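You operate a simulated robot arm through the tools that you are given. There is no shell and no other tool. Be economical: measure what you need, move in short steps, check, and stop when the job is done.

You run a simulated two-armed robot. Do the job below in one go: nothing can be reset, and whatever is moved stays where it is left.

TASK
Couple the black hose to the BLANK and HOSE ports, open the HOSE lever and pump up to green.
Fine: lever all the way; never into the red; leave the other hose, levers and knobs alone.

It is judged by the outcome, as a careful person would: the job done as asked, and still so three seconds after it is handed in. It fails if anything else is knocked over, pushed out of place, dropped, spilled or broken.

THE ROBOT
Two 7-joint arms with two-finger grippers on one trunk, on a base that drives. Base frame: it is fixed to the floor where the robot stands at the start and does not move with it; the origin is under the middle of the robot, x ahead of it, y to its left, z up; the surface under the hand at the start is at about z = 85.4. Units: cm, degrees, N and s.
The left shoulder is at the start at [2.4, 21.8, 118], the right one opposite. With the tool pointing down near the work surface each hand reaches from about 18 to 76 cm from the robot's upright axis, wherever it stands, measured 20 degrees to its own side. Places, roughly: blank port [60, 10, 90]; hose lever [60, 50, 90]; hose port [40, 10, 90]; pipe lever [60, 70, 90]; pump handle [50, 40, 100]; pump lever [40, 50, 90]; red knob [60, 30, 100]; release lever [40, 60, 90]; relief lever [40, 30, 90]; white knob [60, 50, 100]. Payload 2.2 kg a hand.
The TCP of each hand is the grasp point between the finger pads, 1.9 cm short of the fingertips. In the tool frame z runs along the fingers and y along their closing line. Largest opening 11.6 cm; the body of the gripper starts 7 cm behind the TCP.
Orientation is that of the tool frame in the base frame, as a unit quaternion [x, y, z, w]. With the fingers straight down and closing along the base's y, the tool's x points along the base's -x, its y along +y and its z along -z.

THE INTERFACE
- The arms move only by the tool apply_moves. It takes "left_commands", "right_commands" or both (then of equal length, played together; a hand with none holds still); each is a list of rows, each an object (a shift or turn left out is 0, a gripper value left out holds the last) with "xyz": the shift along the tool's x, y, z in units of 30 mm (1.0 is 30 mm), a list of three; "delta_rot": the turn, a rotation vector about the tool's x, y, z in units of 8 degrees (1.0 is 8 degrees), a list of three; "jaw": the opening in per cent of the stroke, from 0 (shut) to 100 (fully open). In form: [{"xyz": [tx, ty, tz], "delta_rot": [rx, ry, rz], "jaw": jaw}, ...]. A call has 1 to 20 rows; each row shifts and turns the commanded pose from where the row before left it, along the tool's axes as they then stand. A call with a number of a shift or a turn outside -1 to 1 is refused whole. Each row takes 0.2 s and may step no farther than 5 cm and 8.6 degrees from the row before; otherwise, or with a gripper value out of range, the whole call is refused. Where a pose cannot be reached the arm comes as near as it can. A force on the tool above 90 N (or 10 N above the force at the start of the call, whichever is more), or a blocked arm, ends the call early, and 0.2 s more pass. The fingers move at their own pace and stop on an object; they squeeze with about 35 N. The grip force told is the motor's: it shows also when the fingers shut on nothing. Time passes only in rows, and 0.2 s behind the last, so rows that do not move let the fingers close. The reply holds the time, the measured pose of the TCP, the force on the tool along the base axes, the opening and the grip force, in the units named above and with some noise, with the torque about the TCP (base axes, N m) and any sound that the robot's microphone picked up.
- Cameras (640 x 400 px; columns grow to the right, rows downward): "scene" is now at [12.99, 3.5, 137.09]; the picture's right is [0.34, -0.94, 0.00], its down [-0.37, -0.14, -0.92] and it looks along [0.86, 0.32, -0.39] (base axes); focal length 218 px, centre (320, 200). "left" rides on the left gripper at [6.9, 1.5, -9.7] in its tool frame; the picture's right is [-0.21, 0.98, 0.00], its down [-0.76, -0.17, -0.63] and it looks along [-0.62, -0.14, 0.77] (tool axes); focal length 251 px, centre (320, 200). "right" rides on the right gripper at [6.9, -1.5, -9.7] in its tool frame; the picture's right is [0.21, 0.98, 0.00], its down [-0.76, 0.17, -0.63] and it looks along [-0.62, 0.14, 0.78] (tool axes); focal length 251 px, centre (320, 200). There is no depth. A picture from a camera that has moved, and an enlarged one, comes with that camera's place and axes in the base frame and with its lens.
- snapshot(camera): a new picture of that camera. It takes no simulated time.
- slide_trunk(by): slides the trunk up (or, below 0, down) by that many cm; the arms and the scene camera ride with it, the base frame stays. It gives what a move gives, with no picture.
- base_move(legs): drives the robot by 1 to 6 legs, each [ahead, left, turn to the left] in cm, cm and degrees, along the robot's own axes; the way and the turn of a leg run together, so that a leg with both is an arc; at most 150 cm and 180 degrees a leg. The arms and the cameras ride along, it lands a little off, and it stops where it bumps. It gives what a move gives.
- pan_tilt(pan, tilt): turns the head with the scene camera to pan (to the left, within 80 degrees either way) and tilt (down, from -29 to 69), counted from straight ahead of the robot. It gives what a move gives.
- enlarge(camera, box): a new picture of the part [left, top, right, bottom] of that camera's present view, enlarged. It takes no simulated time.
- hand_in(): hands the job in; it is judged then, once.

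Work in short steps. Places have to be worked out from the pictures, the camera data and where the tool is seen: move nearer, look again, correct. Check each grasp and each placing, and mend what went wrong. You have 120 turns and 100 pictures in all, those below and enlarged ones among them. Open the grippers and draw the arms clear of the work before you hand the job in, unless the task says otherwise; then end with one line.

The tools are called after "Emit:" as a command line: name --argument value ..., lists and objects as JSON in quotes. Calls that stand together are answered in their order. apply_moves: Moves the arms, as the interface text tells. Its arguments: {"type":"object","properties":{"left_commands":{"type":"array","items":{"type":"object","properties":{"xyz":{"type":"array","items":{"type":"number"}},"delta_rot":{"type":"array","items":{"type":"number"}},"jaw":{"type":"number"}}}},"right_commands":{"type":"array","items":{"type":"object","properties":{"xyz":{"type":"array","items":{"type":"number"}},"delta_rot":{"type":"array","items":{"type":"number"}},"jaw":{"type":"number"}}}}},"required":[]} The other tools are called the same way: slide_trunk (by) slides the trunk up or down; base_move (legs) drives the base; pan_tilt (pan, tilt) turns the head that bears the scene camera; snapshot (camera) takes a picture; enlarge (camera, box) takes an enlarged picture of a part of a camera's view; hand_in () hands the job in.

At the start:

```text
clock: 0.0
left_tcp_pos: [42.58, 45.44, 131.8]
left_tool_rot: [0.0, 1.0, -0.001, 0.0]
left_ft_force: [-1.2, 0.2, -0.4]
left_ft_torque: [-0.02, 0.0, 0.0]
left_grip_width: 11.58
left_grip_force: 0.0
right_tcp_pos: [40.06, 2.64, 129.8]
right_tool_rot: [0.0, 1.0, 0.001, 0.0]
right_ft_force: [0.7, -0.3, 1.0]
right_ft_torque: [0.01, -0.01, 0.03]
right_grip_width: 11.63
right_grip_force: 0.1
trunk travel left (down, up): [-32.5, 16.5]
robot x, y, heading: [-0.19, -0.12, 0.0]
head pan, tilt: [20.2, 22.8]
```

scene: 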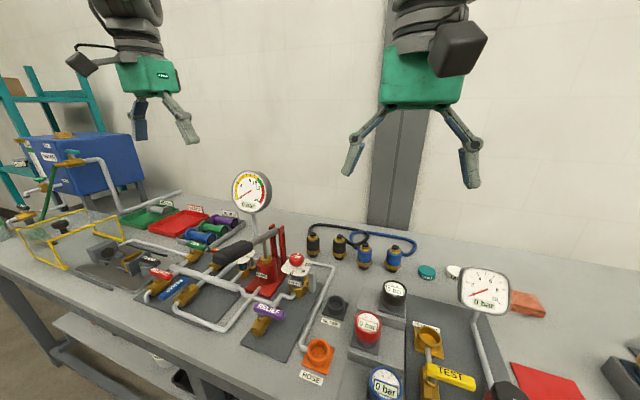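
right: 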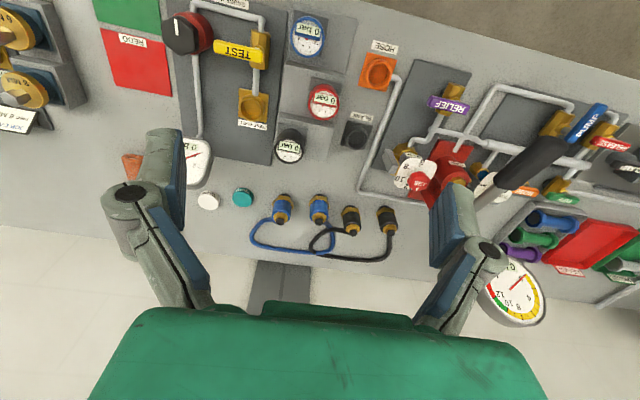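
left: 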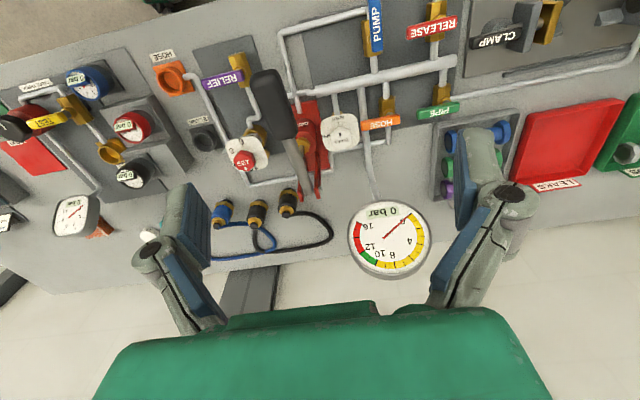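

The pictures show the black hose at the back, the orange HOSE port and the dark BLANK port. I'll enlarge the views to get the details.

Emit:
enlarge --camera "right" --box '[220, 20, 460, 270]'

Emit:
enlarge --camera "left" --box '[140, 0, 480, 280]'

Emit:
enlarge --camera "scene" --box '[130, 170, 450, 390]'

```text
1.60 times, centred on (340, 145) of right
camera zoom: at [33.16, 1.15, 139.59], right [-0.21, 0.98, 0.0], down [0.76, 0.17, 0.63], along [0.62, 0.14, -0.78], focal length 402 px, centre (288, 288)
```

zoom: 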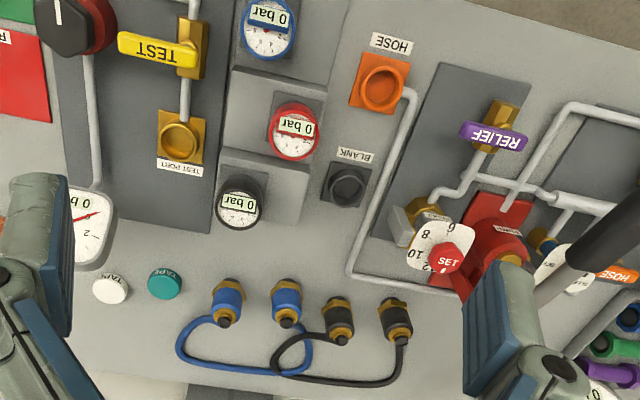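

```text
1.43 times, centred on (310, 140) of left
camera zoom: at [35.44, 47.03, 141.49], right [0.21, 0.98, 0.0], down [0.76, -0.17, 0.63], along [0.62, -0.14, -0.77], focal length 359 px, centre (334, 286)
```

zoom: 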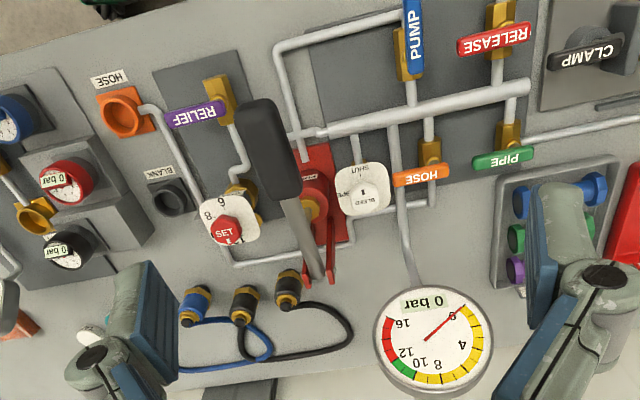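

```text
1.82 times, centred on (290, 280) of scene
camera zoom: at [12.99, 3.5, 137.09], right [0.34, -0.94, 0.0], down [-0.37, -0.14, -0.92], along [0.86, 0.32, -0.39], focal length 396 px, centre (374, 54)
```

zoom: 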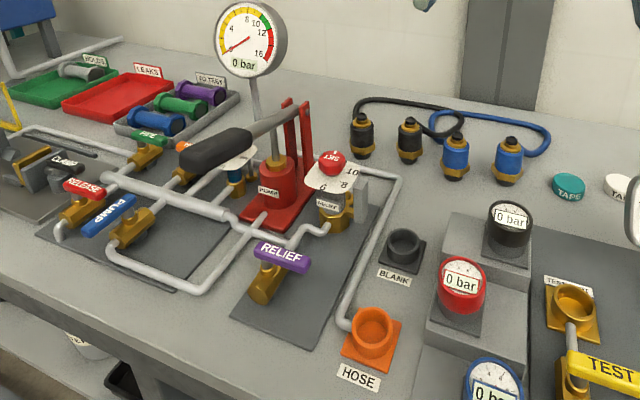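

Rough fixes: the black hose ends are near [78,20] and [75,29], BLANK is near [54,14] and HOSE near [42,14]. The hose ends are out of reach, so I'll drive forward a little, with the arms still high, and look again.

Emit:
base_move --legs '[[8, 0, 0]]'

Emit:
pan_tilt --pan 15 --tilt 35

Emit:
snapshot --camera "scene"

```text
clock: 1.1
left_tcp_pos: [50.08, 45.28, 131.95]
left_tool_rot: [0.0, 1.0, 0.0, 0.001]
left_ft_force: [0.2, 0.4, -0.1]
left_ft_torque: [0.02, 0.03, 0.01]
left_grip_width: 11.6
left_grip_force: 0.0
right_tcp_pos: [47.72, 2.54, 129.95]
right_tool_rot: [0.001, 1.0, 0.0, 0.0]
right_ft_force: [0.2, 0.0, 1.3]
right_ft_torque: [-0.01, 0.04, -0.04]
right_grip_width: 11.6
right_grip_force: 0.0
trunk travel left (down, up): [-32.5, 16.5]
robot x, y, heading: [7.49, -0.36, -0.0]
head pan, tilt: [20.2, 22.8]
```

```text
clock: 1.8
left_tcp_pos: [50.45, 45.12, 131.78]
left_tool_rot: [0.001, 1.0, 0.0, -0.001]
left_ft_force: [0.6, -0.3, -0.3]
left_ft_torque: [-0.02, 0.02, -0.03]
left_grip_width: 11.61
left_grip_force: 0.1
right_tcp_pos: [48.18, 2.43, 129.87]
right_tool_rot: [-0.001, 1.0, 0.0, -0.002]
right_ft_force: [0.9, 0.9, -0.6]
right_ft_torque: [0.0, 0.04, 0.0]
right_grip_width: 11.6
right_grip_force: 0.1
trunk travel left (down, up): [-32.5, 16.5]
robot x, y, heading: [7.75, 0.29, -0.0]
head pan, tilt: [15.0, 35.0]
```

```text
93 pictures are left
camera scene: at [21.0, 2.6, 135.14], right [0.26, -0.97, 0.0], down [-0.56, -0.15, -0.82], along [0.79, 0.21, -0.58], focal length 218 px, centre (320, 200)
```

scene: 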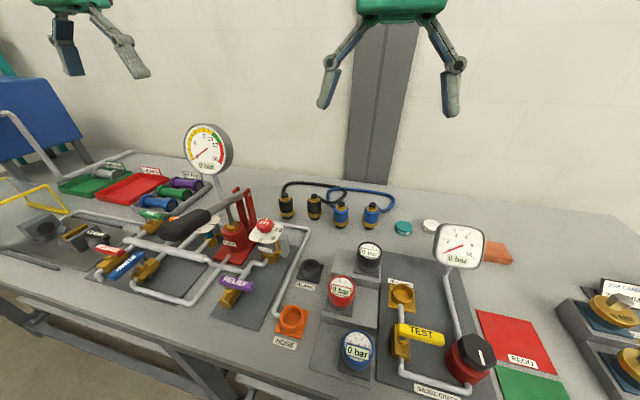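

Clear so far. I'll go a little more forward.

Emit:
base_move --legs '[[6, 0, 0]]'

Emit:
enlarge --camera "left" --box '[160, 100, 400, 270]'

Emit:
enlarge --camera "right" --box '[220, 60, 500, 270]'

```text
clock: 2.8
left_tcp_pos: [52.66, 45.06, 132.0]
left_tool_rot: [-0.001, 1.0, 0.001, -0.001]
left_ft_force: [1.2, -0.5, -1.1]
left_ft_torque: [-0.02, 0.06, 0.02]
left_grip_width: 11.58
left_grip_force: 0.0
right_tcp_pos: [50.21, 2.26, 129.77]
right_tool_rot: [0.0, 1.0, 0.002, -0.002]
right_ft_force: [0.9, -0.2, -1.0]
right_ft_torque: [0.02, 0.07, 0.01]
right_grip_width: 11.61
right_grip_force: 0.0
trunk travel left (down, up): [-32.5, 16.5]
robot x, y, heading: [10.22, 0.06, -0.1]
head pan, tilt: [15.0, 35.0]
stopped in leg 1: the robot was blocked; the commanded pose is now the measured one
```

```text
2.35 times, centred on (280, 185) of left
camera zoom: at [45.65, 46.64, 141.65], right [0.21, 0.98, 0.0], down [0.76, -0.17, 0.63], along [0.62, -0.13, -0.78], focal length 592 px, centre (414, 235)
```

zoom: 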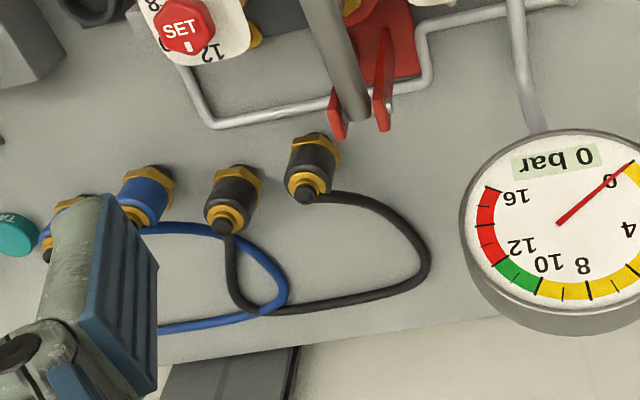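

```text
1.90 times, centred on (360, 165) of right
camera zoom: at [43.44, 0.81, 139.63], right [-0.21, 0.98, 0.0], down [0.76, 0.16, 0.63], along [0.62, 0.14, -0.78], focal length 479 px, centre (244, 267)
```

zoom: 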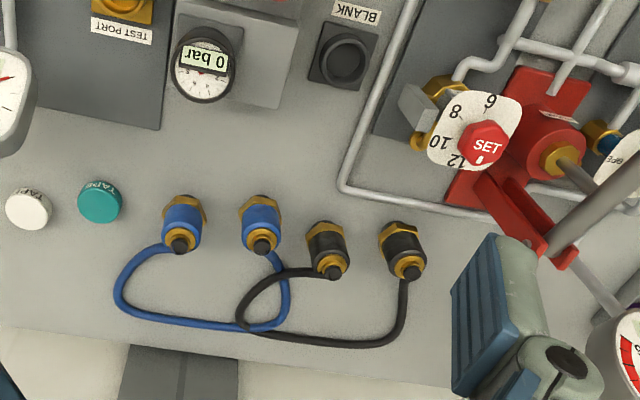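

The base stopped against the table. I'll look closely at where the hoses cross.

Emit:
enlarge --camera "right" --box '[280, 140, 450, 250]'

Emit:
enlarge --camera "left" --box '[200, 140, 300, 230]'

```text
3.64 times, centred on (365, 195) of right
camera zoom: at [43.44, 0.81, 139.63], right [-0.21, 0.98, 0.0], down [0.76, 0.16, 0.63], along [0.62, 0.14, -0.78], focal length 914 px, centre (156, 218)
```

zoom: 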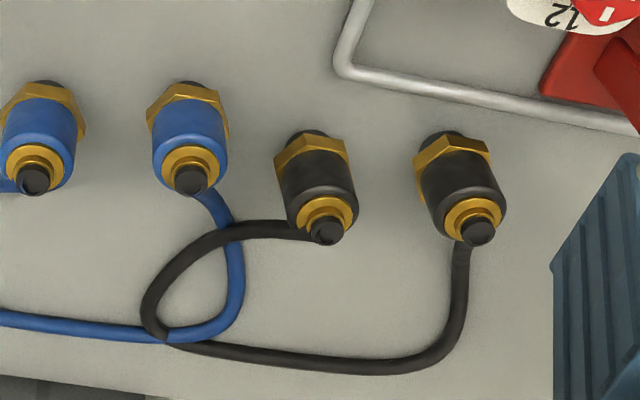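

```text
4.44 times, centred on (250, 185) of left
camera zoom: at [45.65, 46.64, 141.65], right [0.21, 0.98, 0.0], down [0.76, -0.17, 0.63], along [0.62, -0.13, -0.78], focal length 1118 px, centre (631, 267)
```

zoom: 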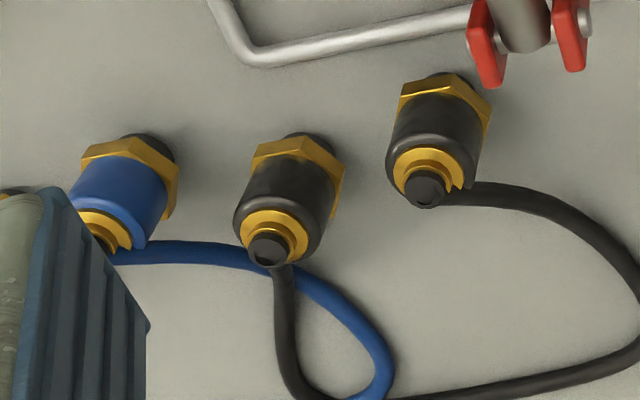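

The plan is to use the left arm for the hose ends, starting with the one nearer the blue hose. I'll shift the right arm aside and bring the left hand above and in front of the ends for a close look.

Emit:
apply_moves --left_commands '[{"xyz": [-0.5, -0.95, 0], "jaw": 70}, {"xyz": [-0.5, -0.95, 0]}, {"xyz": [-0.5, -0.95, 0.3]}, {"xyz": [-0.5, -0.95, 0.7]}, {"xyz": [-0.5, -0.95, 0.7]}, {"xyz": [-0.5, -0.95, 0.7]}, {"xyz": [-0.5, -0.95, 0.7]}, {"xyz": [-0.5, -0.95, 0.7]}, {"xyz": [0, 0, 0.7]}, {"xyz": [0, 0, 0.7]}]' --right_commands '[{"xyz": [0, -0.7, 0]}, {"xyz": [0, -0.7, 0]}, {"xyz": [0, -0.7, 0]}, {"xyz": [0, -0.7, 0]}, {"xyz": [0, -0.7, 0]}, {"xyz": [0, -0.7, 0]}, {"xyz": [0, -0.7, 0]}, {"xyz": [0, -0.7, 0]}, {"xyz": [0, -0.4, 0]}, {"xyz": [0, 0, 0]}]'

Emit:
snapshot --camera "left"

Emit:
snapshot --camera "scene"

```text
clock: 5.0
left_tcp_pos: [64.39, 22.38, 116.6]
left_tool_rot: [-0.001, 1.0, 0.001, 0.001]
left_ft_force: [0.4, -0.4, 0.0]
left_ft_torque: [-0.01, 0.01, -0.03]
left_grip_width: 8.1
left_grip_force: 0.0
right_tcp_pos: [50.01, -15.62, 130.1]
right_tool_rot: [0.0, 1.0, 0.002, 0.001]
right_ft_force: [0.6, 0.5, 0.2]
right_ft_torque: [0.02, 0.04, -0.01]
right_grip_width: 11.61
right_grip_force: 0.1
trunk travel left (down, up): [-32.5, 16.5]
robot x, y, heading: [10.22, -0.05, 0.3]
head pan, tilt: [15.0, 35.0]
```

```text
88 pictures are left
camera left: at [57.36, 23.86, 126.21], right [0.21, 0.98, 0.0], down [0.76, -0.17, 0.63], along [0.62, -0.13, -0.77], focal length 251 px, centre (320, 200)
```

left: 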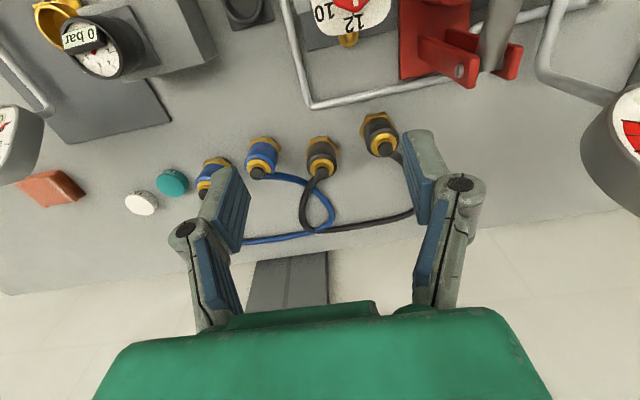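

```text
87 pictures are left
camera scene: at [23.19, 2.46, 135.32], right [0.26, -0.97, 0.0], down [-0.56, -0.15, -0.82], along [0.79, 0.21, -0.58], focal length 218 px, centre (320, 200)
```

scene: 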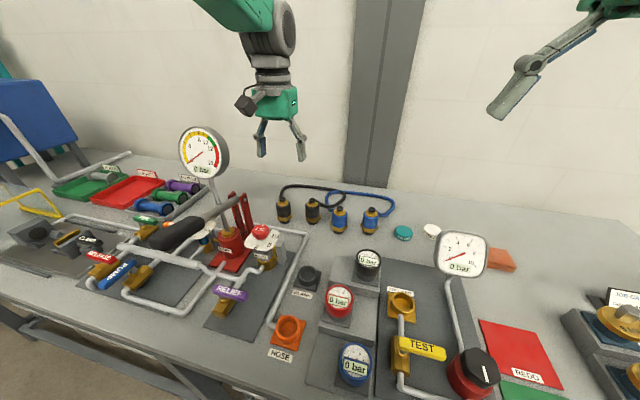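

The middle black end is near [77.2, 20.1] with its top at about z = 95.6. I'll move directly above it and stop just short for a check.

Emit:
apply_moves --left_commands '[{"xyz": [-0.85, -0.15, 0]}, {"xyz": [-0.85, -0.15, 0]}, {"xyz": [-0.85, -0.15, 0]}, {"xyz": [-0.85, -0.15, 0]}, {"xyz": [-0.85, -0.15, 0]}, {"xyz": [0, 0, 0.9]}, {"xyz": [0, 0, 0.9]}, {"xyz": [0, 0, 0.9]}, {"xyz": [0, 0, 0.9]}, {"xyz": [0, 0, 0.9]}, {"xyz": [0, 0, 0.9]}, {"xyz": [0, 0, 0]}]'

Emit:
snapshot --camera "left"

Emit:
snapshot --camera "scene"

```text
clock: 7.6
left_tcp_pos: [77.02, 20.09, 100.45]
left_tool_rot: [-0.001, 1.0, 0.002, 0.002]
left_ft_force: [0.0, 0.2, -0.1]
left_ft_torque: [-0.02, 0.01, -0.02]
left_grip_width: 8.12
left_grip_force: 0.0
right_tcp_pos: [49.79, -15.65, 130.31]
right_tool_rot: [0.0, 1.0, 0.001, 0.002]
right_ft_force: [-0.5, -1.1, 0.1]
right_ft_torque: [0.01, 0.02, -0.04]
right_grip_width: 11.61
right_grip_force: 0.3
trunk travel left (down, up): [-32.5, 16.5]
robot x, y, heading: [10.64, -0.07, 0.3]
head pan, tilt: [15.0, 35.0]
```

```text
86 pictures are left
camera left: at [69.94, 21.66, 110.17], right [0.21, 0.98, 0.0], down [0.75, -0.17, 0.64], along [0.62, -0.13, -0.77], focal length 251 px, centre (320, 200)
```

left: 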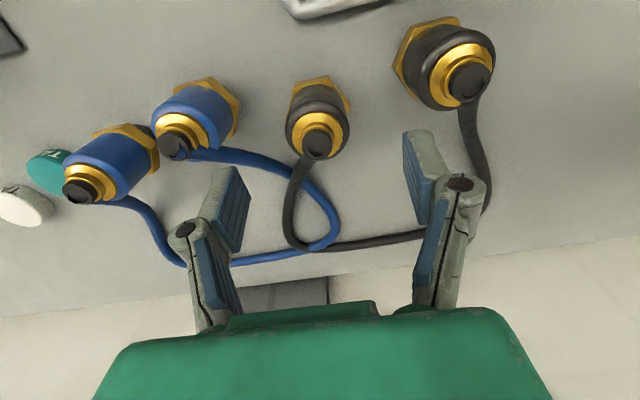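

```text
85 pictures are left
camera scene: at [23.04, 2.43, 135.35], right [0.26, -0.97, 0.0], down [-0.56, -0.15, -0.82], along [0.79, 0.21, -0.58], focal length 218 px, centre (320, 200)
```

scene: 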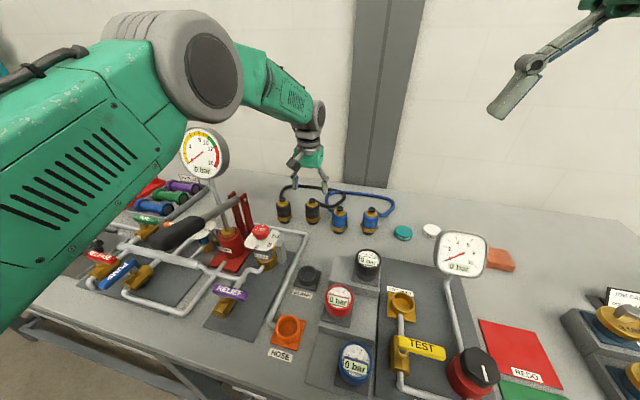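

The end lines up in y, and x should go about 0.4 cm further. I'll go down to z ≈ 91 and close.

Emit:
apply_moves --left_commands '[{"xyz": [-0.15, 0, 0.6]}, {"xyz": [0, 0, 0.7]}, {"xyz": [0, 0, 0.7]}, {"xyz": [0, 0, 0.7]}, {"xyz": [0, 0, 0.4]}, {"xyz": [0, 0, 0]}, {"jaw": 20}, {"jaw": 20}, {"jaw": 20}]'

Emit:
snapshot --camera "left"

```text
clock: 9.6
left_tcp_pos: [77.59, 20.18, 91.22]
left_tool_rot: [-0.001, 1.0, 0.002, 0.002]
left_ft_force: [0.1, -0.6, 1.5]
left_ft_torque: [-0.02, -0.02, 0.0]
left_grip_width: 4.74
left_grip_force: 35.2
right_tcp_pos: [49.78, -15.72, 130.26]
right_tool_rot: [-0.001, 1.0, 0.002, 0.002]
right_ft_force: [0.0, -0.3, -0.5]
right_ft_torque: [0.01, -0.02, -0.02]
right_grip_width: 11.57
right_grip_force: 0.1
trunk travel left (down, up): [-32.5, 16.5]
robot x, y, heading: [10.32, 0.17, 0.1]
head pan, tilt: [15.0, 35.0]
```

```text
84 pictures are left
camera left: at [70.44, 21.72, 100.87], right [0.21, 0.98, 0.0], down [0.75, -0.17, 0.64], along [0.62, -0.13, -0.77], focal length 251 px, centre (320, 200)
```

left: 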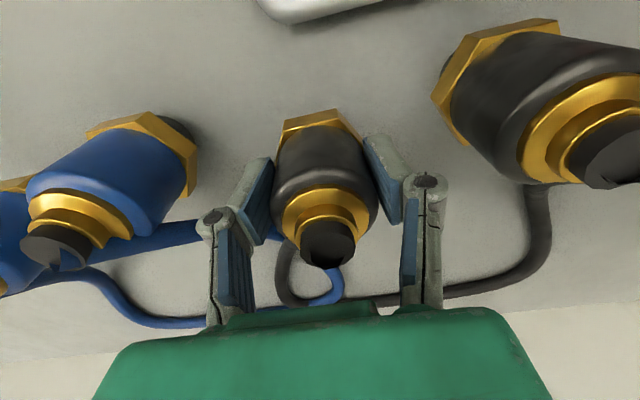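

It's gripped, with a width of 4.7 cm. I'll lift gently by 4 cm and check that the blue hose stays put.

Emit:
apply_moves --left_commands '[{"xyz": [0, 0, -0.35], "jaw": 20}, {"xyz": [0, 0, -0.35]}, {"xyz": [0, 0, -0.35]}, {"xyz": [0, 0, -0.35]}, {"xyz": [0, 0, 0]}]'

Emit:
snapshot --camera "left"

Emit:
enlarge --camera "scene" --box '[240, 140, 440, 260]'

```text
clock: 10.8
left_tcp_pos: [77.65, 20.17, 95.34]
left_tool_rot: [-0.002, 1.0, 0.002, 0.002]
left_ft_force: [0.8, 0.1, -1.7]
left_ft_torque: [0.01, 0.0, 0.01]
left_grip_width: 4.75
left_grip_force: 34.9
right_tcp_pos: [49.86, -15.73, 130.18]
right_tool_rot: [0.0, 1.0, 0.002, 0.002]
right_ft_force: [0.0, -0.4, -0.5]
right_ft_torque: [0.0, 0.02, 0.01]
right_grip_width: 11.6
right_grip_force: 0.0
trunk travel left (down, up): [-32.5, 16.5]
robot x, y, heading: [10.08, 0.32, -0.1]
head pan, tilt: [15.0, 35.0]
```

```text
83 pictures are left
camera left: at [70.52, 21.74, 105.07], right [0.21, 0.98, 0.0], down [0.75, -0.17, 0.63], along [0.62, -0.13, -0.77], focal length 251 px, centre (320, 200)
```

left: 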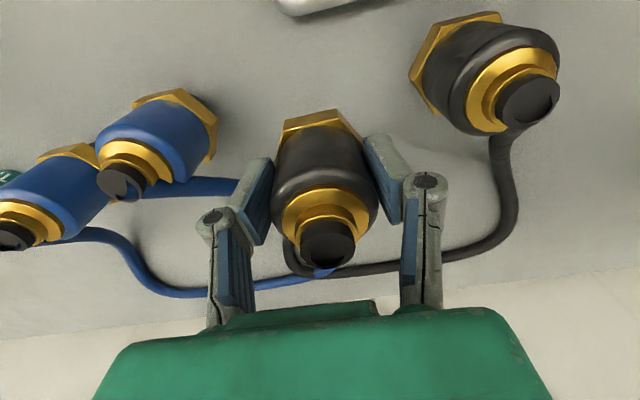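

```text
3.20 times, centred on (340, 200) of scene
camera zoom: at [23.16, 2.44, 135.33], right [0.26, -0.97, 0.0], down [-0.56, -0.15, -0.82], along [0.79, 0.21, -0.58], focal length 697 px, centre (256, 200)
```

zoom: 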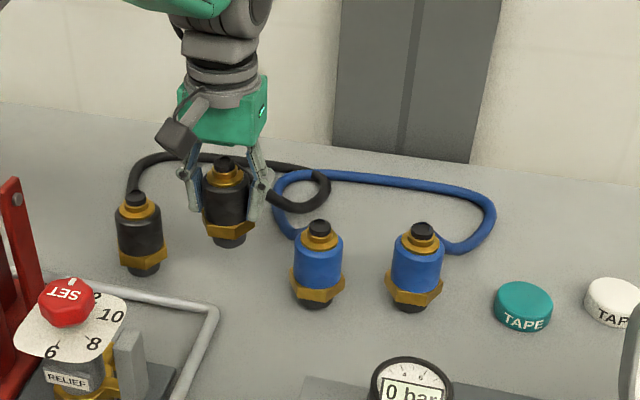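

The blue hose hasn't moved. I'll lift further and carry the end toward BLANK, stopping part way to locate the port.

Emit:
apply_moves --left_commands '[{"xyz": [0, 0, -0.8]}, {"xyz": [0, 0, -0.8]}, {"xyz": [0.2, -0.1, -0.8]}, {"xyz": [0.6, -0.2, -0.4]}, {"xyz": [0.7, -0.2, 0]}, {"xyz": [0.7, -0.2, 0]}, {"xyz": [0.7, -0.2, 0]}, {"xyz": [0.7, -0.2, 0]}, {"xyz": [0, 0, 0]}]'

Emit:
snapshot --camera "left"

Emit:
snapshot --camera "scene"

```text
clock: 12.8
left_tcp_pos: [66.71, 16.83, 103.72]
left_tool_rot: [-0.001, 1.0, 0.001, 0.002]
left_ft_force: [0.9, 0.3, -1.4]
left_ft_torque: [-0.01, 0.01, 0.01]
left_grip_width: 4.74
left_grip_force: 35.3
right_tcp_pos: [49.78, -15.64, 130.11]
right_tool_rot: [0.001, 1.0, 0.002, 0.001]
right_ft_force: [1.2, 0.0, -0.1]
right_ft_torque: [0.04, 0.0, 0.05]
right_grip_width: 11.6
right_grip_force: 0.0
trunk travel left (down, up): [-32.5, 16.5]
robot x, y, heading: [10.08, -0.0, 0.3]
head pan, tilt: [15.0, 35.0]
```

```text
81 pictures are left
camera left: at [59.69, 18.36, 113.45], right [0.21, 0.98, 0.0], down [0.75, -0.17, 0.63], along [0.62, -0.13, -0.77], focal length 251 px, centre (320, 200)
```

left: 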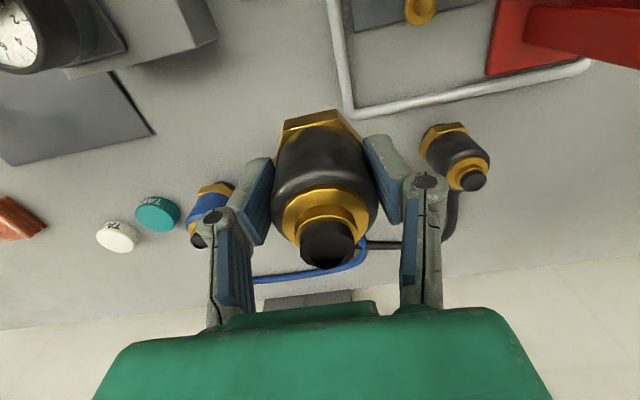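

```text
80 pictures are left
camera scene: at [23.12, 2.44, 135.33], right [0.26, -0.97, 0.0], down [-0.56, -0.15, -0.82], along [0.79, 0.21, -0.58], focal length 218 px, centre (320, 200)
```

scene: 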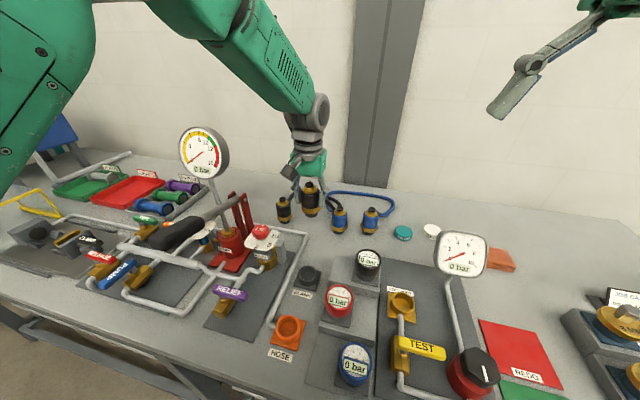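

I can't see the port past the held coupling, so I'll use the right hand's camera, placing it low on the near right side to view both ports.

Emit:
apply_moves --right_commands '[{"xyz": [0.8, 0.5, 0.5]}, {"xyz": [0.8, 0.5, 0.5]}, {"xyz": [0.8, 0.5, 0.5]}, {"xyz": [0.8, 0.5, 0.5]}, {"xyz": [0.8, 0.2, 0.5]}, {"xyz": [0, 0, 0]}]'

Emit:
snapshot --camera "right"

Emit:
enlarge --camera "scene" --box '[230, 220, 390, 370]'

```text
clock: 14.2
left_tcp_pos: [66.83, 16.88, 103.74]
left_tool_rot: [-0.001, 1.0, 0.002, 0.002]
left_ft_force: [-0.1, -0.2, -0.7]
left_ft_torque: [-0.02, -0.02, 0.0]
left_grip_width: 4.74
left_grip_force: 34.7
right_tcp_pos: [37.9, -8.97, 122.63]
right_tool_rot: [0.0, 1.0, 0.002, 0.001]
right_ft_force: [0.7, 0.1, 0.5]
right_ft_torque: [0.01, -0.01, -0.01]
right_grip_width: 11.61
right_grip_force: 0.1
trunk travel left (down, up): [-32.5, 16.5]
robot x, y, heading: [10.28, -0.2, 0.0]
head pan, tilt: [15.0, 35.0]
```

```text
79 pictures are left
camera right: at [30.9, -10.56, 132.28], right [-0.22, 0.98, 0.0], down [0.75, 0.16, 0.64], along [0.62, 0.14, -0.77], focal length 251 px, centre (320, 200)
```

right: 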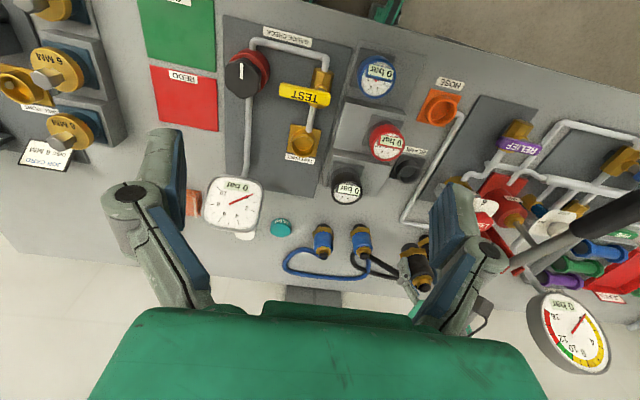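

```text
2.67 times, centred on (310, 295) of scene
camera zoom: at [23.08, 2.44, 135.33], right [0.26, -0.97, 0.0], down [-0.56, -0.15, -0.82], along [0.79, 0.21, -0.58], focal length 581 px, centre (347, -53)
```

zoom: 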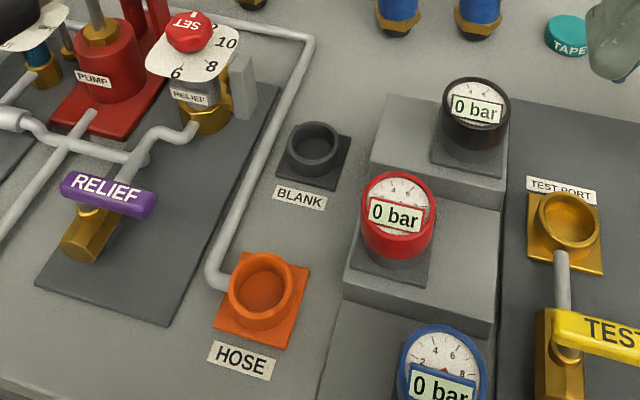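

The scene view puts BLANK near [55, 13.9] and HOSE near [41.8, 14.2], depending on rim height. I'll bring the right camera closer to triangulate.

Emit:
apply_moves --right_commands '[{"xyz": [0, 0.8, 0.8]}, {"xyz": [0, 0.8, 0.8]}, {"xyz": [0, 0.8, 0.8]}, {"xyz": [0, 0.8, 0.8]}, {"xyz": [0, 0.8, 0.8]}, {"xyz": [0, 0, 0]}]'

Emit:
snapshot --camera "right"

```text
clock: 15.6
left_tcp_pos: [66.83, 16.79, 103.82]
left_tool_rot: [-0.001, 1.0, 0.003, 0.002]
left_ft_force: [0.4, -1.1, -2.2]
left_ft_torque: [0.05, 0.03, -0.02]
left_grip_width: 4.75
left_grip_force: 35.0
right_tcp_pos: [37.88, 2.94, 110.6]
right_tool_rot: [0.0, 1.0, 0.002, 0.002]
right_ft_force: [-0.6, -0.3, 0.3]
right_ft_torque: [0.03, -0.01, 0.01]
right_grip_width: 11.61
right_grip_force: 0.0
trunk travel left (down, up): [-32.5, 16.5]
robot x, y, heading: [10.31, 0.01, 0.3]
head pan, tilt: [15.0, 35.0]
```

```text
77 pictures are left
camera right: at [30.91, 1.39, 120.29], right [-0.22, 0.98, 0.0], down [0.75, 0.16, 0.64], along [0.62, 0.14, -0.77], focal length 251 px, centre (320, 200)
```

right: 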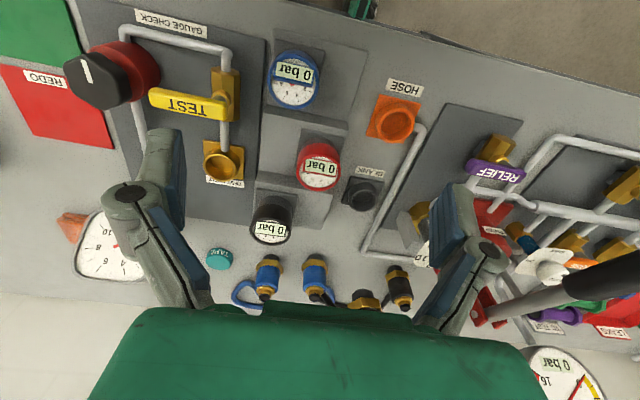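

I'll enlarge both ports for better measurements.

Emit:
enlarge --camera "right" --box '[330, 70, 450, 230]'

Emit:
enlarge --camera "scene" --box '[260, 250, 350, 370]'

```text
2.50 times, centred on (390, 150) of right
camera zoom: at [30.91, 1.39, 120.29], right [-0.22, 0.98, 0.0], down [0.75, 0.16, 0.64], along [0.62, 0.14, -0.77], focal length 629 px, centre (145, 325)
```

zoom: 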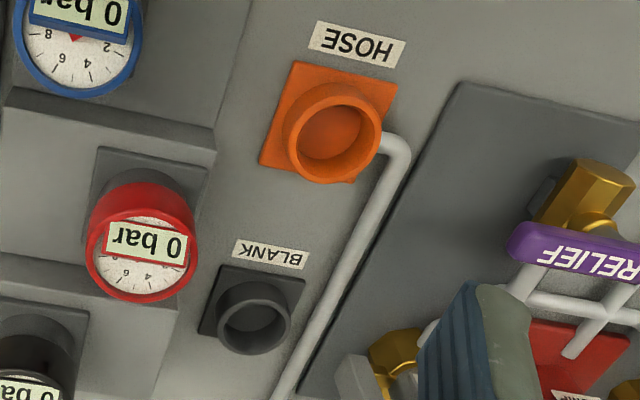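

```text
3.33 times, centred on (305, 310) of scene
camera zoom: at [23.02, 2.35, 135.34], right [0.26, -0.97, 0.0], down [-0.56, -0.15, -0.82], along [0.79, 0.21, -0.58], focal length 726 px, centre (370, -167)
```

zoom: 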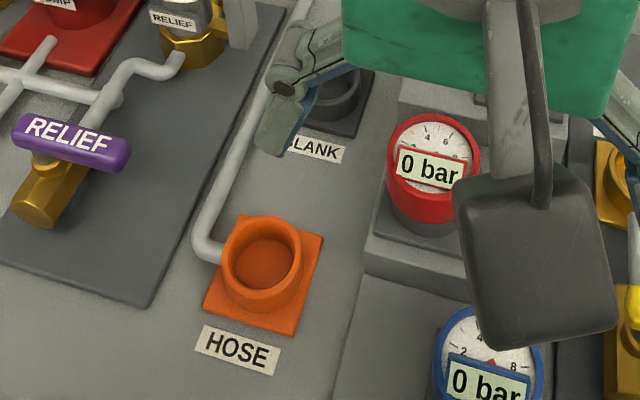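

Estimates: BLANK [55.4, 14.3], HOSE [42.0, 14.5], both rims at z ≈ 87.7. The coupling's nose bottom is about 5.8 cm below the TCP, so I'll hover over BLANK at z ≈ 96 and inspect.

Emit:
apply_moves --left_commands '[{"xyz": [0.76, -0.17, 0]}, {"xyz": [0.76, -0.17, 0]}, {"xyz": [0.76, -0.17, 0]}, {"xyz": [0.76, -0.17, 0]}, {"xyz": [0.76, -0.15, 0]}, {"xyz": [0, 0, 0.8]}, {"xyz": [0, 0, 0.8]}, {"xyz": [0, 0, 0.8]}, {"xyz": [0, 0, 0]}]' --right_commands '[{"xyz": [0, -0.3, 0]}, {"xyz": [0, -0.3, 0]}, {"xyz": [0, -0.3, 0]}, {"xyz": [0, -0.3, 0]}, {"xyz": [0, 0, 0]}, {"xyz": [0, 0, 0]}, {"xyz": [0, 0, 0]}, {"xyz": [0, 0, 0]}, {"xyz": [0, 0, 0]}]'

Emit:
enlarge --camera "right" --box '[300, 90, 500, 260]'

Emit:
enlarge --camera "scene" --box '[220, 180, 420, 340]'

```text
clock: 17.6
left_tcp_pos: [55.28, 14.4, 96.5]
left_tool_rot: [-0.001, 1.0, 0.002, 0.001]
left_ft_force: [-0.8, -0.3, -0.7]
left_ft_torque: [-0.05, -0.03, 0.0]
left_grip_width: 4.75
left_grip_force: 34.9
right_tcp_pos: [37.91, -0.63, 110.68]
right_tool_rot: [0.001, 1.0, 0.002, 0.003]
right_ft_force: [0.2, 0.0, 0.3]
right_ft_torque: [0.01, 0.03, -0.02]
right_grip_width: 11.59
right_grip_force: 0.0
trunk travel left (down, up): [-32.5, 16.5]
robot x, y, heading: [10.44, -0.29, -0.1]
head pan, tilt: [15.0, 35.0]
```

```text
2.35 times, centred on (400, 175) of right
camera zoom: at [30.97, -2.18, 120.4], right [-0.22, 0.98, 0.0], down [0.75, 0.16, 0.64], along [0.62, 0.14, -0.77], focal length 592 px, centre (132, 259)
```

zoom: 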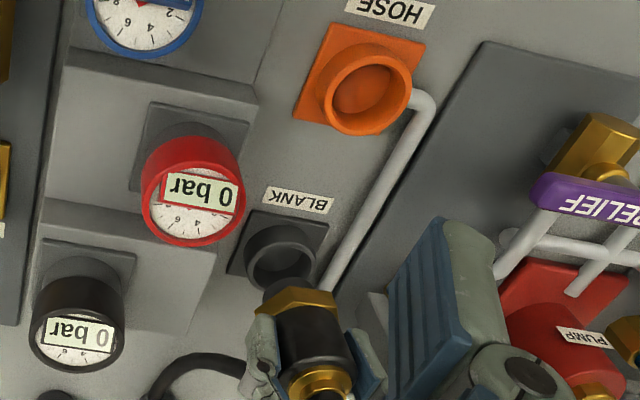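

```text
2.50 times, centred on (320, 260) of scene
camera zoom: at [23.0, 2.44, 135.34], right [0.26, -0.97, 0.0], down [-0.56, -0.15, -0.82], along [0.79, 0.21, -0.58], focal length 545 px, centre (320, 50)
```

zoom: 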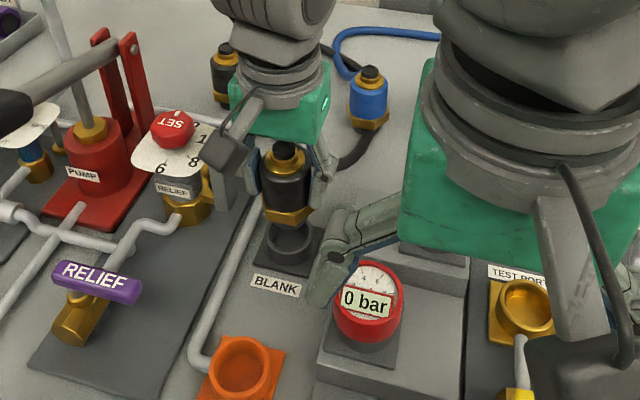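

The alignment is within a few mm, and the rays suggest the port is at [55.0, 14.1]. I'll correct and descend in small steps, watching the force.

Emit:
apply_moves --left_commands '[{"xyz": [0.09, -0.09, 0.1]}, {"xyz": [0, 0, 0.25]}, {"xyz": [0, 0, 0.25]}, {"xyz": [0, 0, 0.2]}, {"xyz": [0, 0, 0.2]}, {"xyz": [0, 0, 0]}]'

Emit:
enlarge --camera "right" --box '[300, 90, 500, 260]'

Emit:
enlarge --camera "scene" --box '[260, 210, 380, 310]'

```text
clock: 19.0
left_tcp_pos: [55.13, 14.04, 93.77]
left_tool_rot: [-0.001, 1.0, 0.001, 0.004]
left_ft_force: [-2.7, 3.3, 30.9]
left_ft_torque: [0.04, 0.46, -0.07]
left_grip_width: 4.72
left_grip_force: 35.0
right_tcp_pos: [37.79, -0.66, 110.79]
right_tool_rot: [0.001, 1.0, 0.002, 0.002]
right_ft_force: [-0.1, 0.5, 0.0]
right_ft_torque: [-0.02, 0.01, 0.03]
right_grip_width: 11.58
right_grip_force: 0.1
trunk travel left (down, up): [-32.5, 16.5]
robot x, y, heading: [10.17, 0.28, 0.1]
head pan, tilt: [15.0, 35.0]
```

```text
2.35 times, centred on (400, 175) of right
camera zoom: at [30.83, -2.21, 120.48], right [-0.22, 0.98, 0.0], down [0.75, 0.16, 0.64], along [0.62, 0.14, -0.77], focal length 592 px, centre (132, 259)
```

zoom: 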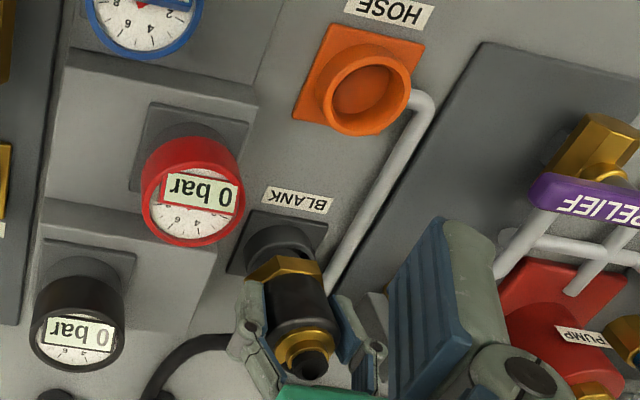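

```text
4.00 times, centred on (320, 260) of scene
camera zoom: at [22.66, 2.41, 135.42], right [0.26, -0.97, 0.0], down [-0.55, -0.15, -0.82], along [0.79, 0.21, -0.57], focal length 871 px, centre (320, -40)
```

zoom: 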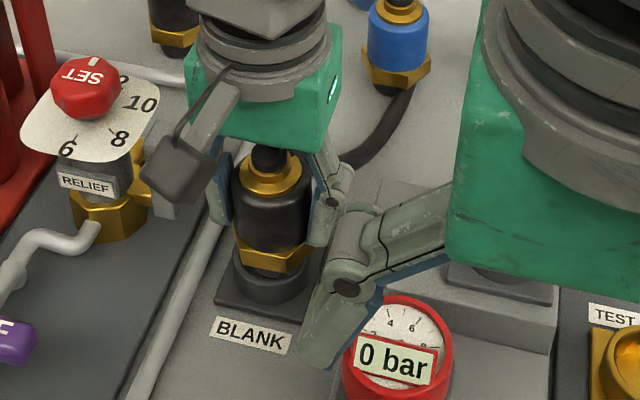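

It makes contact at z = 93.8, and the torque says the contact is about 1.5 cm toward -x, so the nose rests on the near rim. I'll lift slightly, shift +0.4 cm in x and try again.

Emit:
apply_moves --left_commands '[{"xyz": [0, 0, -0.15]}, {"xyz": [-0.13, 0, 0]}, {"xyz": [0, 0, 0.1]}, {"xyz": [0, 0, 0.1]}, {"xyz": [0, 0, 0.1]}, {"xyz": [0, 0, 0]}]'

```text
clock: 20.4
left_tcp_pos: [55.64, 14.08, 93.35]
left_tool_rot: [-0.001, 1.0, 0.001, 0.006]
left_ft_force: [-1.0, 8.1, 45.1]
left_ft_torque: [-0.25, -0.13, 0.05]
left_grip_width: 4.75
left_grip_force: 35.2
right_tcp_pos: [37.61, -0.56, 110.75]
right_tool_rot: [0.0, 1.0, 0.001, 0.004]
right_ft_force: [0.2, 0.4, -0.1]
right_ft_torque: [0.0, -0.02, -0.01]
right_grip_width: 11.58
right_grip_force: 0.1
trunk travel left (down, up): [-32.5, 16.5]
robot x, y, heading: [10.51, 0.11, -0.1]
head pan, tilt: [15.0, 35.0]
```

It's lower now, and contact is on the -y side. I'll shift +0.3 in y, -0.1 in x, and press again.

Emit:
apply_moves --left_commands '[{"xyz": [0, 0, -0.2]}, {"xyz": [0.03, 0.1, 0]}, {"xyz": [0, 0, 0.1]}, {"xyz": [0, 0, 0.1]}, {"xyz": [0, 0, 0.1]}, {"xyz": [0, 0, 0]}]'

```text
clock: 21.8
left_tcp_pos: [55.59, 14.26, 93.09]
left_tool_rot: [-0.001, 1.0, 0.0, 0.006]
left_ft_force: [0.3, 1.1, 46.6]
left_ft_torque: [-0.64, 0.06, 0.04]
left_grip_width: 4.76
left_grip_force: 35.2
right_tcp_pos: [37.66, -0.73, 110.83]
right_tool_rot: [0.0, 1.0, 0.001, 0.004]
right_ft_force: [0.4, 0.2, -0.4]
right_ft_torque: [0.03, 0.02, 0.0]
right_grip_width: 11.61
right_grip_force: 0.2
trunk travel left (down, up): [-32.5, 16.5]
robot x, y, heading: [10.56, -0.34, 0.2]
head pan, tilt: [15.0, 35.0]
```

Contact is still on the -y side, so I'll lift slightly and shift +0.25 in y.

Emit:
apply_moves --left_commands '[{"xyz": [0, 0, -0.25]}, {"xyz": [0, 0.08, 0]}, {"xyz": [0, 0, 0.1]}, {"xyz": [0, 0, 0.1]}, {"xyz": [0, 0, 0.1]}, {"xyz": [0, 0, 0]}]'

Emit:
enlarge --camera "right" --box '[340, 140, 440, 240]'

Emit:
snapshot --camera "left"

```text
clock: 23.2
left_tcp_pos: [55.59, 14.62, 92.64]
left_tool_rot: [-0.001, 1.0, 0.001, 0.003]
left_ft_force: [7.8, 5.8, 13.1]
left_ft_torque: [0.13, -0.28, 0.06]
left_grip_width: 4.76
left_grip_force: 35.1
right_tcp_pos: [37.96, -0.54, 110.65]
right_tool_rot: [0.0, 1.0, 0.001, 0.002]
right_ft_force: [-0.3, -0.4, -0.3]
right_ft_torque: [-0.03, -0.01, -0.01]
right_grip_width: 11.6
right_grip_force: 0.0
trunk travel left (down, up): [-32.5, 16.5]
robot x, y, heading: [10.26, -0.47, -0.0]
head pan, tilt: [15.0, 35.0]
```

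```text
4.00 times, centred on (390, 190) of right
camera zoom: at [31.04, -2.16, 120.41], right [-0.22, 0.98, 0.0], down [0.75, 0.16, 0.64], along [0.62, 0.14, -0.77], focal length 1006 px, centre (40, 240)
```

zoom: 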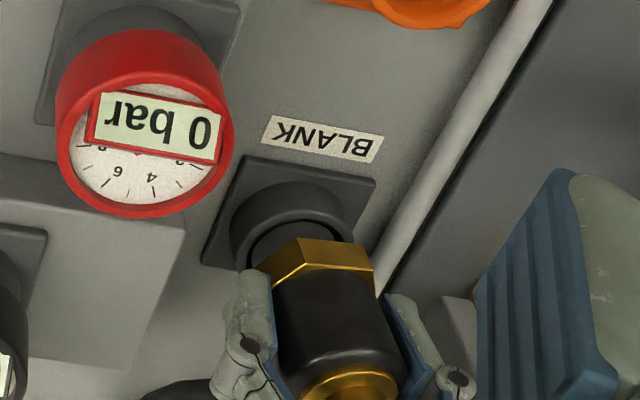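

```text
69 pictures are left
camera left: at [48.46, 16.22, 102.34], right [0.21, 0.98, 0.0], down [0.75, -0.17, 0.64], along [0.62, -0.13, -0.77], focal length 251 px, centre (320, 200)
```

left: 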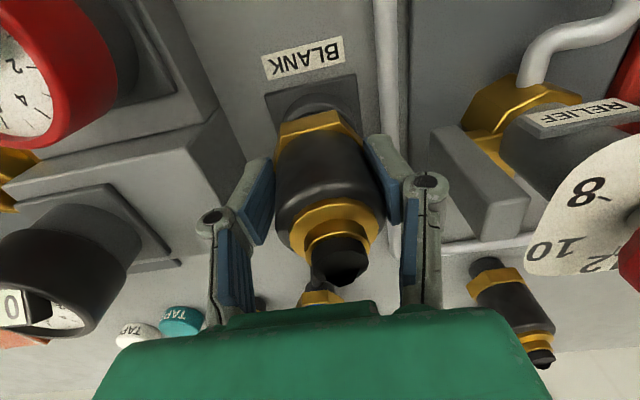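

It's now partly in (13 N), though the coupling is tilted a little and the walls push it toward +x and +y. I'll follow that push and ease it down.

Emit:
apply_moves --left_commands '[{"xyz": [-0.05, 0.06, 0]}, {"xyz": [0, 0, 0.08]}, {"xyz": [0, 0, 0.08]}, {"xyz": [0, 0, 0.08]}, {"xyz": [0, 0, 0]}]'

```text
clock: 24.4
left_tcp_pos: [55.56, 14.82, 91.76]
left_tool_rot: [-0.001, 1.0, 0.001, 0.002]
left_ft_force: [15.5, 4.4, -0.1]
left_ft_torque: [0.19, -0.75, 0.07]
left_grip_width: 4.76
left_grip_force: 35.1
right_tcp_pos: [38.11, -0.59, 110.57]
right_tool_rot: [0.001, 1.0, 0.002, 0.0]
right_ft_force: [-0.4, 0.5, 0.1]
right_ft_torque: [-0.01, -0.02, 0.01]
right_grip_width: 11.63
right_grip_force: 0.1
trunk travel left (down, up): [-32.5, 16.5]
robot x, y, heading: [10.51, -0.24, 0.1]
head pan, tilt: [15.0, 35.0]
```

It's going in freely now. I'll ease +x to cut the side load and continue down.

Emit:
apply_moves --left_commands '[{"xyz": [-0.08, 0.03, 0]}, {"xyz": [0, 0, 0.08]}, {"xyz": [0, 0, 0.08]}, {"xyz": [0, 0, 0.08]}, {"xyz": [0, 0, 0.08]}, {"xyz": [0, 0, 0]}]'

Emit:
snapshot --camera "left"

Emit:
enlarge --camera "right" --box '[340, 140, 440, 240]'

```text
clock: 25.8
left_tcp_pos: [55.67, 14.76, 91.14]
left_tool_rot: [-0.001, 1.0, 0.002, 0.004]
left_ft_force: [-5.0, -3.5, 26.4]
left_ft_torque: [0.22, -0.33, -0.02]
left_grip_width: 4.73
left_grip_force: 35.5
right_tcp_pos: [37.86, -0.61, 110.79]
right_tool_rot: [0.0, 1.0, 0.002, 0.003]
right_ft_force: [-0.4, 0.3, 0.2]
right_ft_torque: [0.04, 0.0, 0.01]
right_grip_width: 11.58
right_grip_force: 0.0
trunk travel left (down, up): [-32.5, 16.5]
robot x, y, heading: [10.65, -0.19, 0.0]
head pan, tilt: [15.0, 35.0]
```

```text
68 pictures are left
camera left: at [48.58, 16.31, 100.75], right [0.21, 0.98, 0.0], down [0.75, -0.17, 0.64], along [0.62, -0.13, -0.77], focal length 251 px, centre (320, 200)
```

left: 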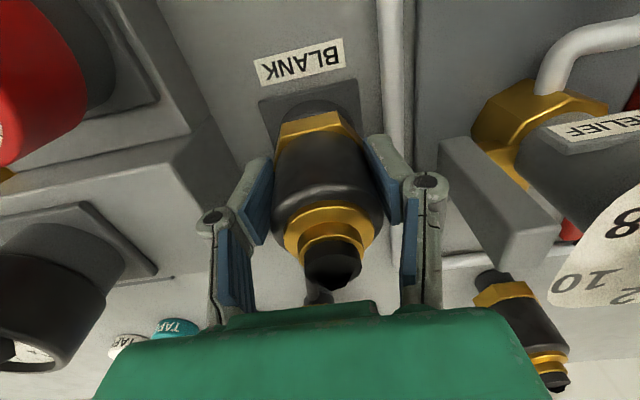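

```text
4.00 times, centred on (390, 190) of right
camera zoom: at [30.84, -2.28, 120.45], right [-0.22, 0.98, 0.0], down [0.75, 0.16, 0.64], along [0.62, 0.14, -0.77], focal length 1006 px, centre (40, 240)
```

zoom: 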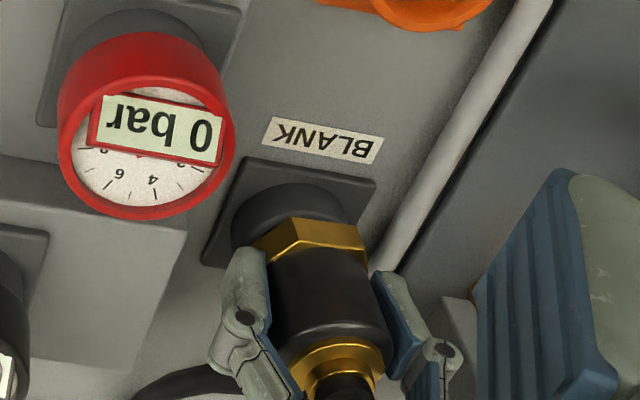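

It looks nearly seated, with the hex on the rim. I'll push a bit more.

Emit:
apply_moves --left_commands '[{"xyz": [0, 0, 0.1]}, {"xyz": [0, 0, 0.1]}, {"xyz": [0, 0, 0.1]}, {"xyz": [0, 0, 0]}]'

Emit:
enlarge --camera "right" --box '[340, 140, 440, 240]'

```text
clock: 26.8
left_tcp_pos: [55.7, 14.62, 90.2]
left_tool_rot: [0.0, 1.0, 0.001, 0.004]
left_ft_force: [-4.3, -11.7, 42.8]
left_ft_torque: [-0.38, 0.05, -0.06]
left_grip_width: 4.74
left_grip_force: 35.4
right_tcp_pos: [37.67, -0.88, 110.73]
right_tool_rot: [0.0, 1.0, 0.003, 0.004]
right_ft_force: [-0.2, -0.5, 0.1]
right_ft_torque: [-0.02, 0.04, -0.05]
right_grip_width: 11.61
right_grip_force: 0.0
trunk travel left (down, up): [-32.5, 16.5]
robot x, y, heading: [10.2, 0.23, 0.2]
head pan, tilt: [15.0, 35.0]
```

```text
4.00 times, centred on (390, 190) of right
camera zoom: at [30.71, -2.38, 120.46], right [-0.22, 0.98, 0.0], down [0.75, 0.16, 0.64], along [0.62, 0.14, -0.77], focal length 1006 px, centre (40, 240)
```

zoom: 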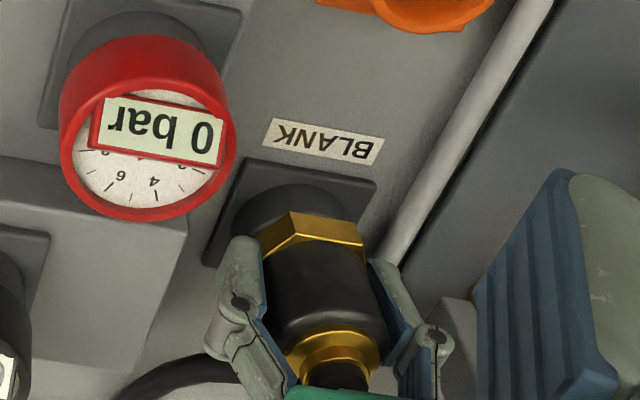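

The fingers slid down on the coupling. I'll release and see how it sits.

Emit:
apply_moves --left_commands '[{"jaw": 60}, {"jaw": 60}, {"xyz": [0, 0, -0.5]}, {"xyz": [0, 0, -0.8]}, {"xyz": [0, 0, -0.8]}, {"xyz": [0, 0, -0.8]}, {"xyz": [0, 0, -0.8]}, {"xyz": [0, 0, 0]}]'

Emit:
snapshot --camera "left"

Emit:
enlarge --camera "right" --box '[340, 120, 460, 240]'

Emit:
enlarge --camera "scene" --box '[260, 210, 380, 310]'

```text
clock: 28.6
left_tcp_pos: [55.76, 14.83, 101.12]
left_tool_rot: [-0.001, 1.0, 0.002, 0.001]
left_ft_force: [-0.2, -0.5, -0.1]
left_ft_torque: [-0.01, 0.02, 0.02]
left_grip_width: 6.96
left_grip_force: 0.0
right_tcp_pos: [38.02, -0.71, 110.64]
right_tool_rot: [0.0, 1.0, 0.002, 0.001]
right_ft_force: [1.5, 0.3, 1.1]
right_ft_torque: [0.02, 0.02, -0.01]
right_grip_width: 11.6
right_grip_force: 0.0
trunk travel left (down, up): [-32.5, 16.5]
robot x, y, heading: [10.15, -0.07, -0.1]
head pan, tilt: [15.0, 35.0]
```

```text
65 pictures are left
camera left: at [48.72, 16.39, 110.76], right [0.21, 0.98, 0.0], down [0.76, -0.17, 0.63], along [0.62, -0.13, -0.77], focal length 251 px, centre (320, 200)
```

left: 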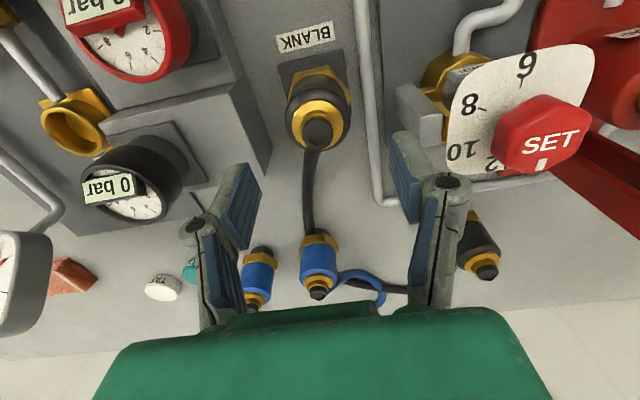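

```text
3.33 times, centred on (400, 180) of right
camera zoom: at [31.12, -2.19, 120.37], right [-0.22, 0.98, 0.0], down [0.75, 0.16, 0.63], along [0.62, 0.14, -0.77], focal length 838 px, centre (53, 267)
```

zoom: 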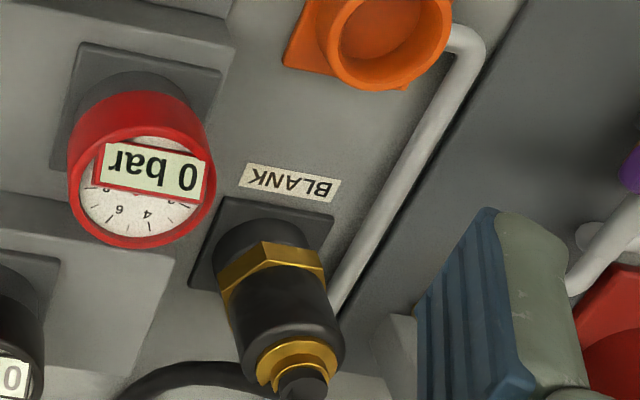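

```text
4.00 times, centred on (320, 260) of scene
camera zoom: at [23.1, 2.43, 135.33], right [0.26, -0.97, 0.0], down [-0.56, -0.15, -0.82], along [0.79, 0.21, -0.58], focal length 871 px, centre (320, -40)
```

zoom: 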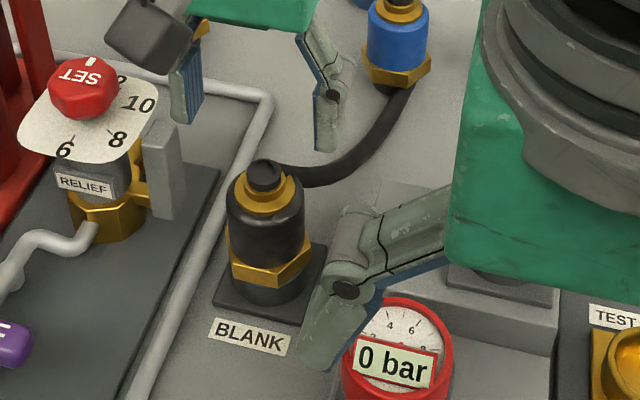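

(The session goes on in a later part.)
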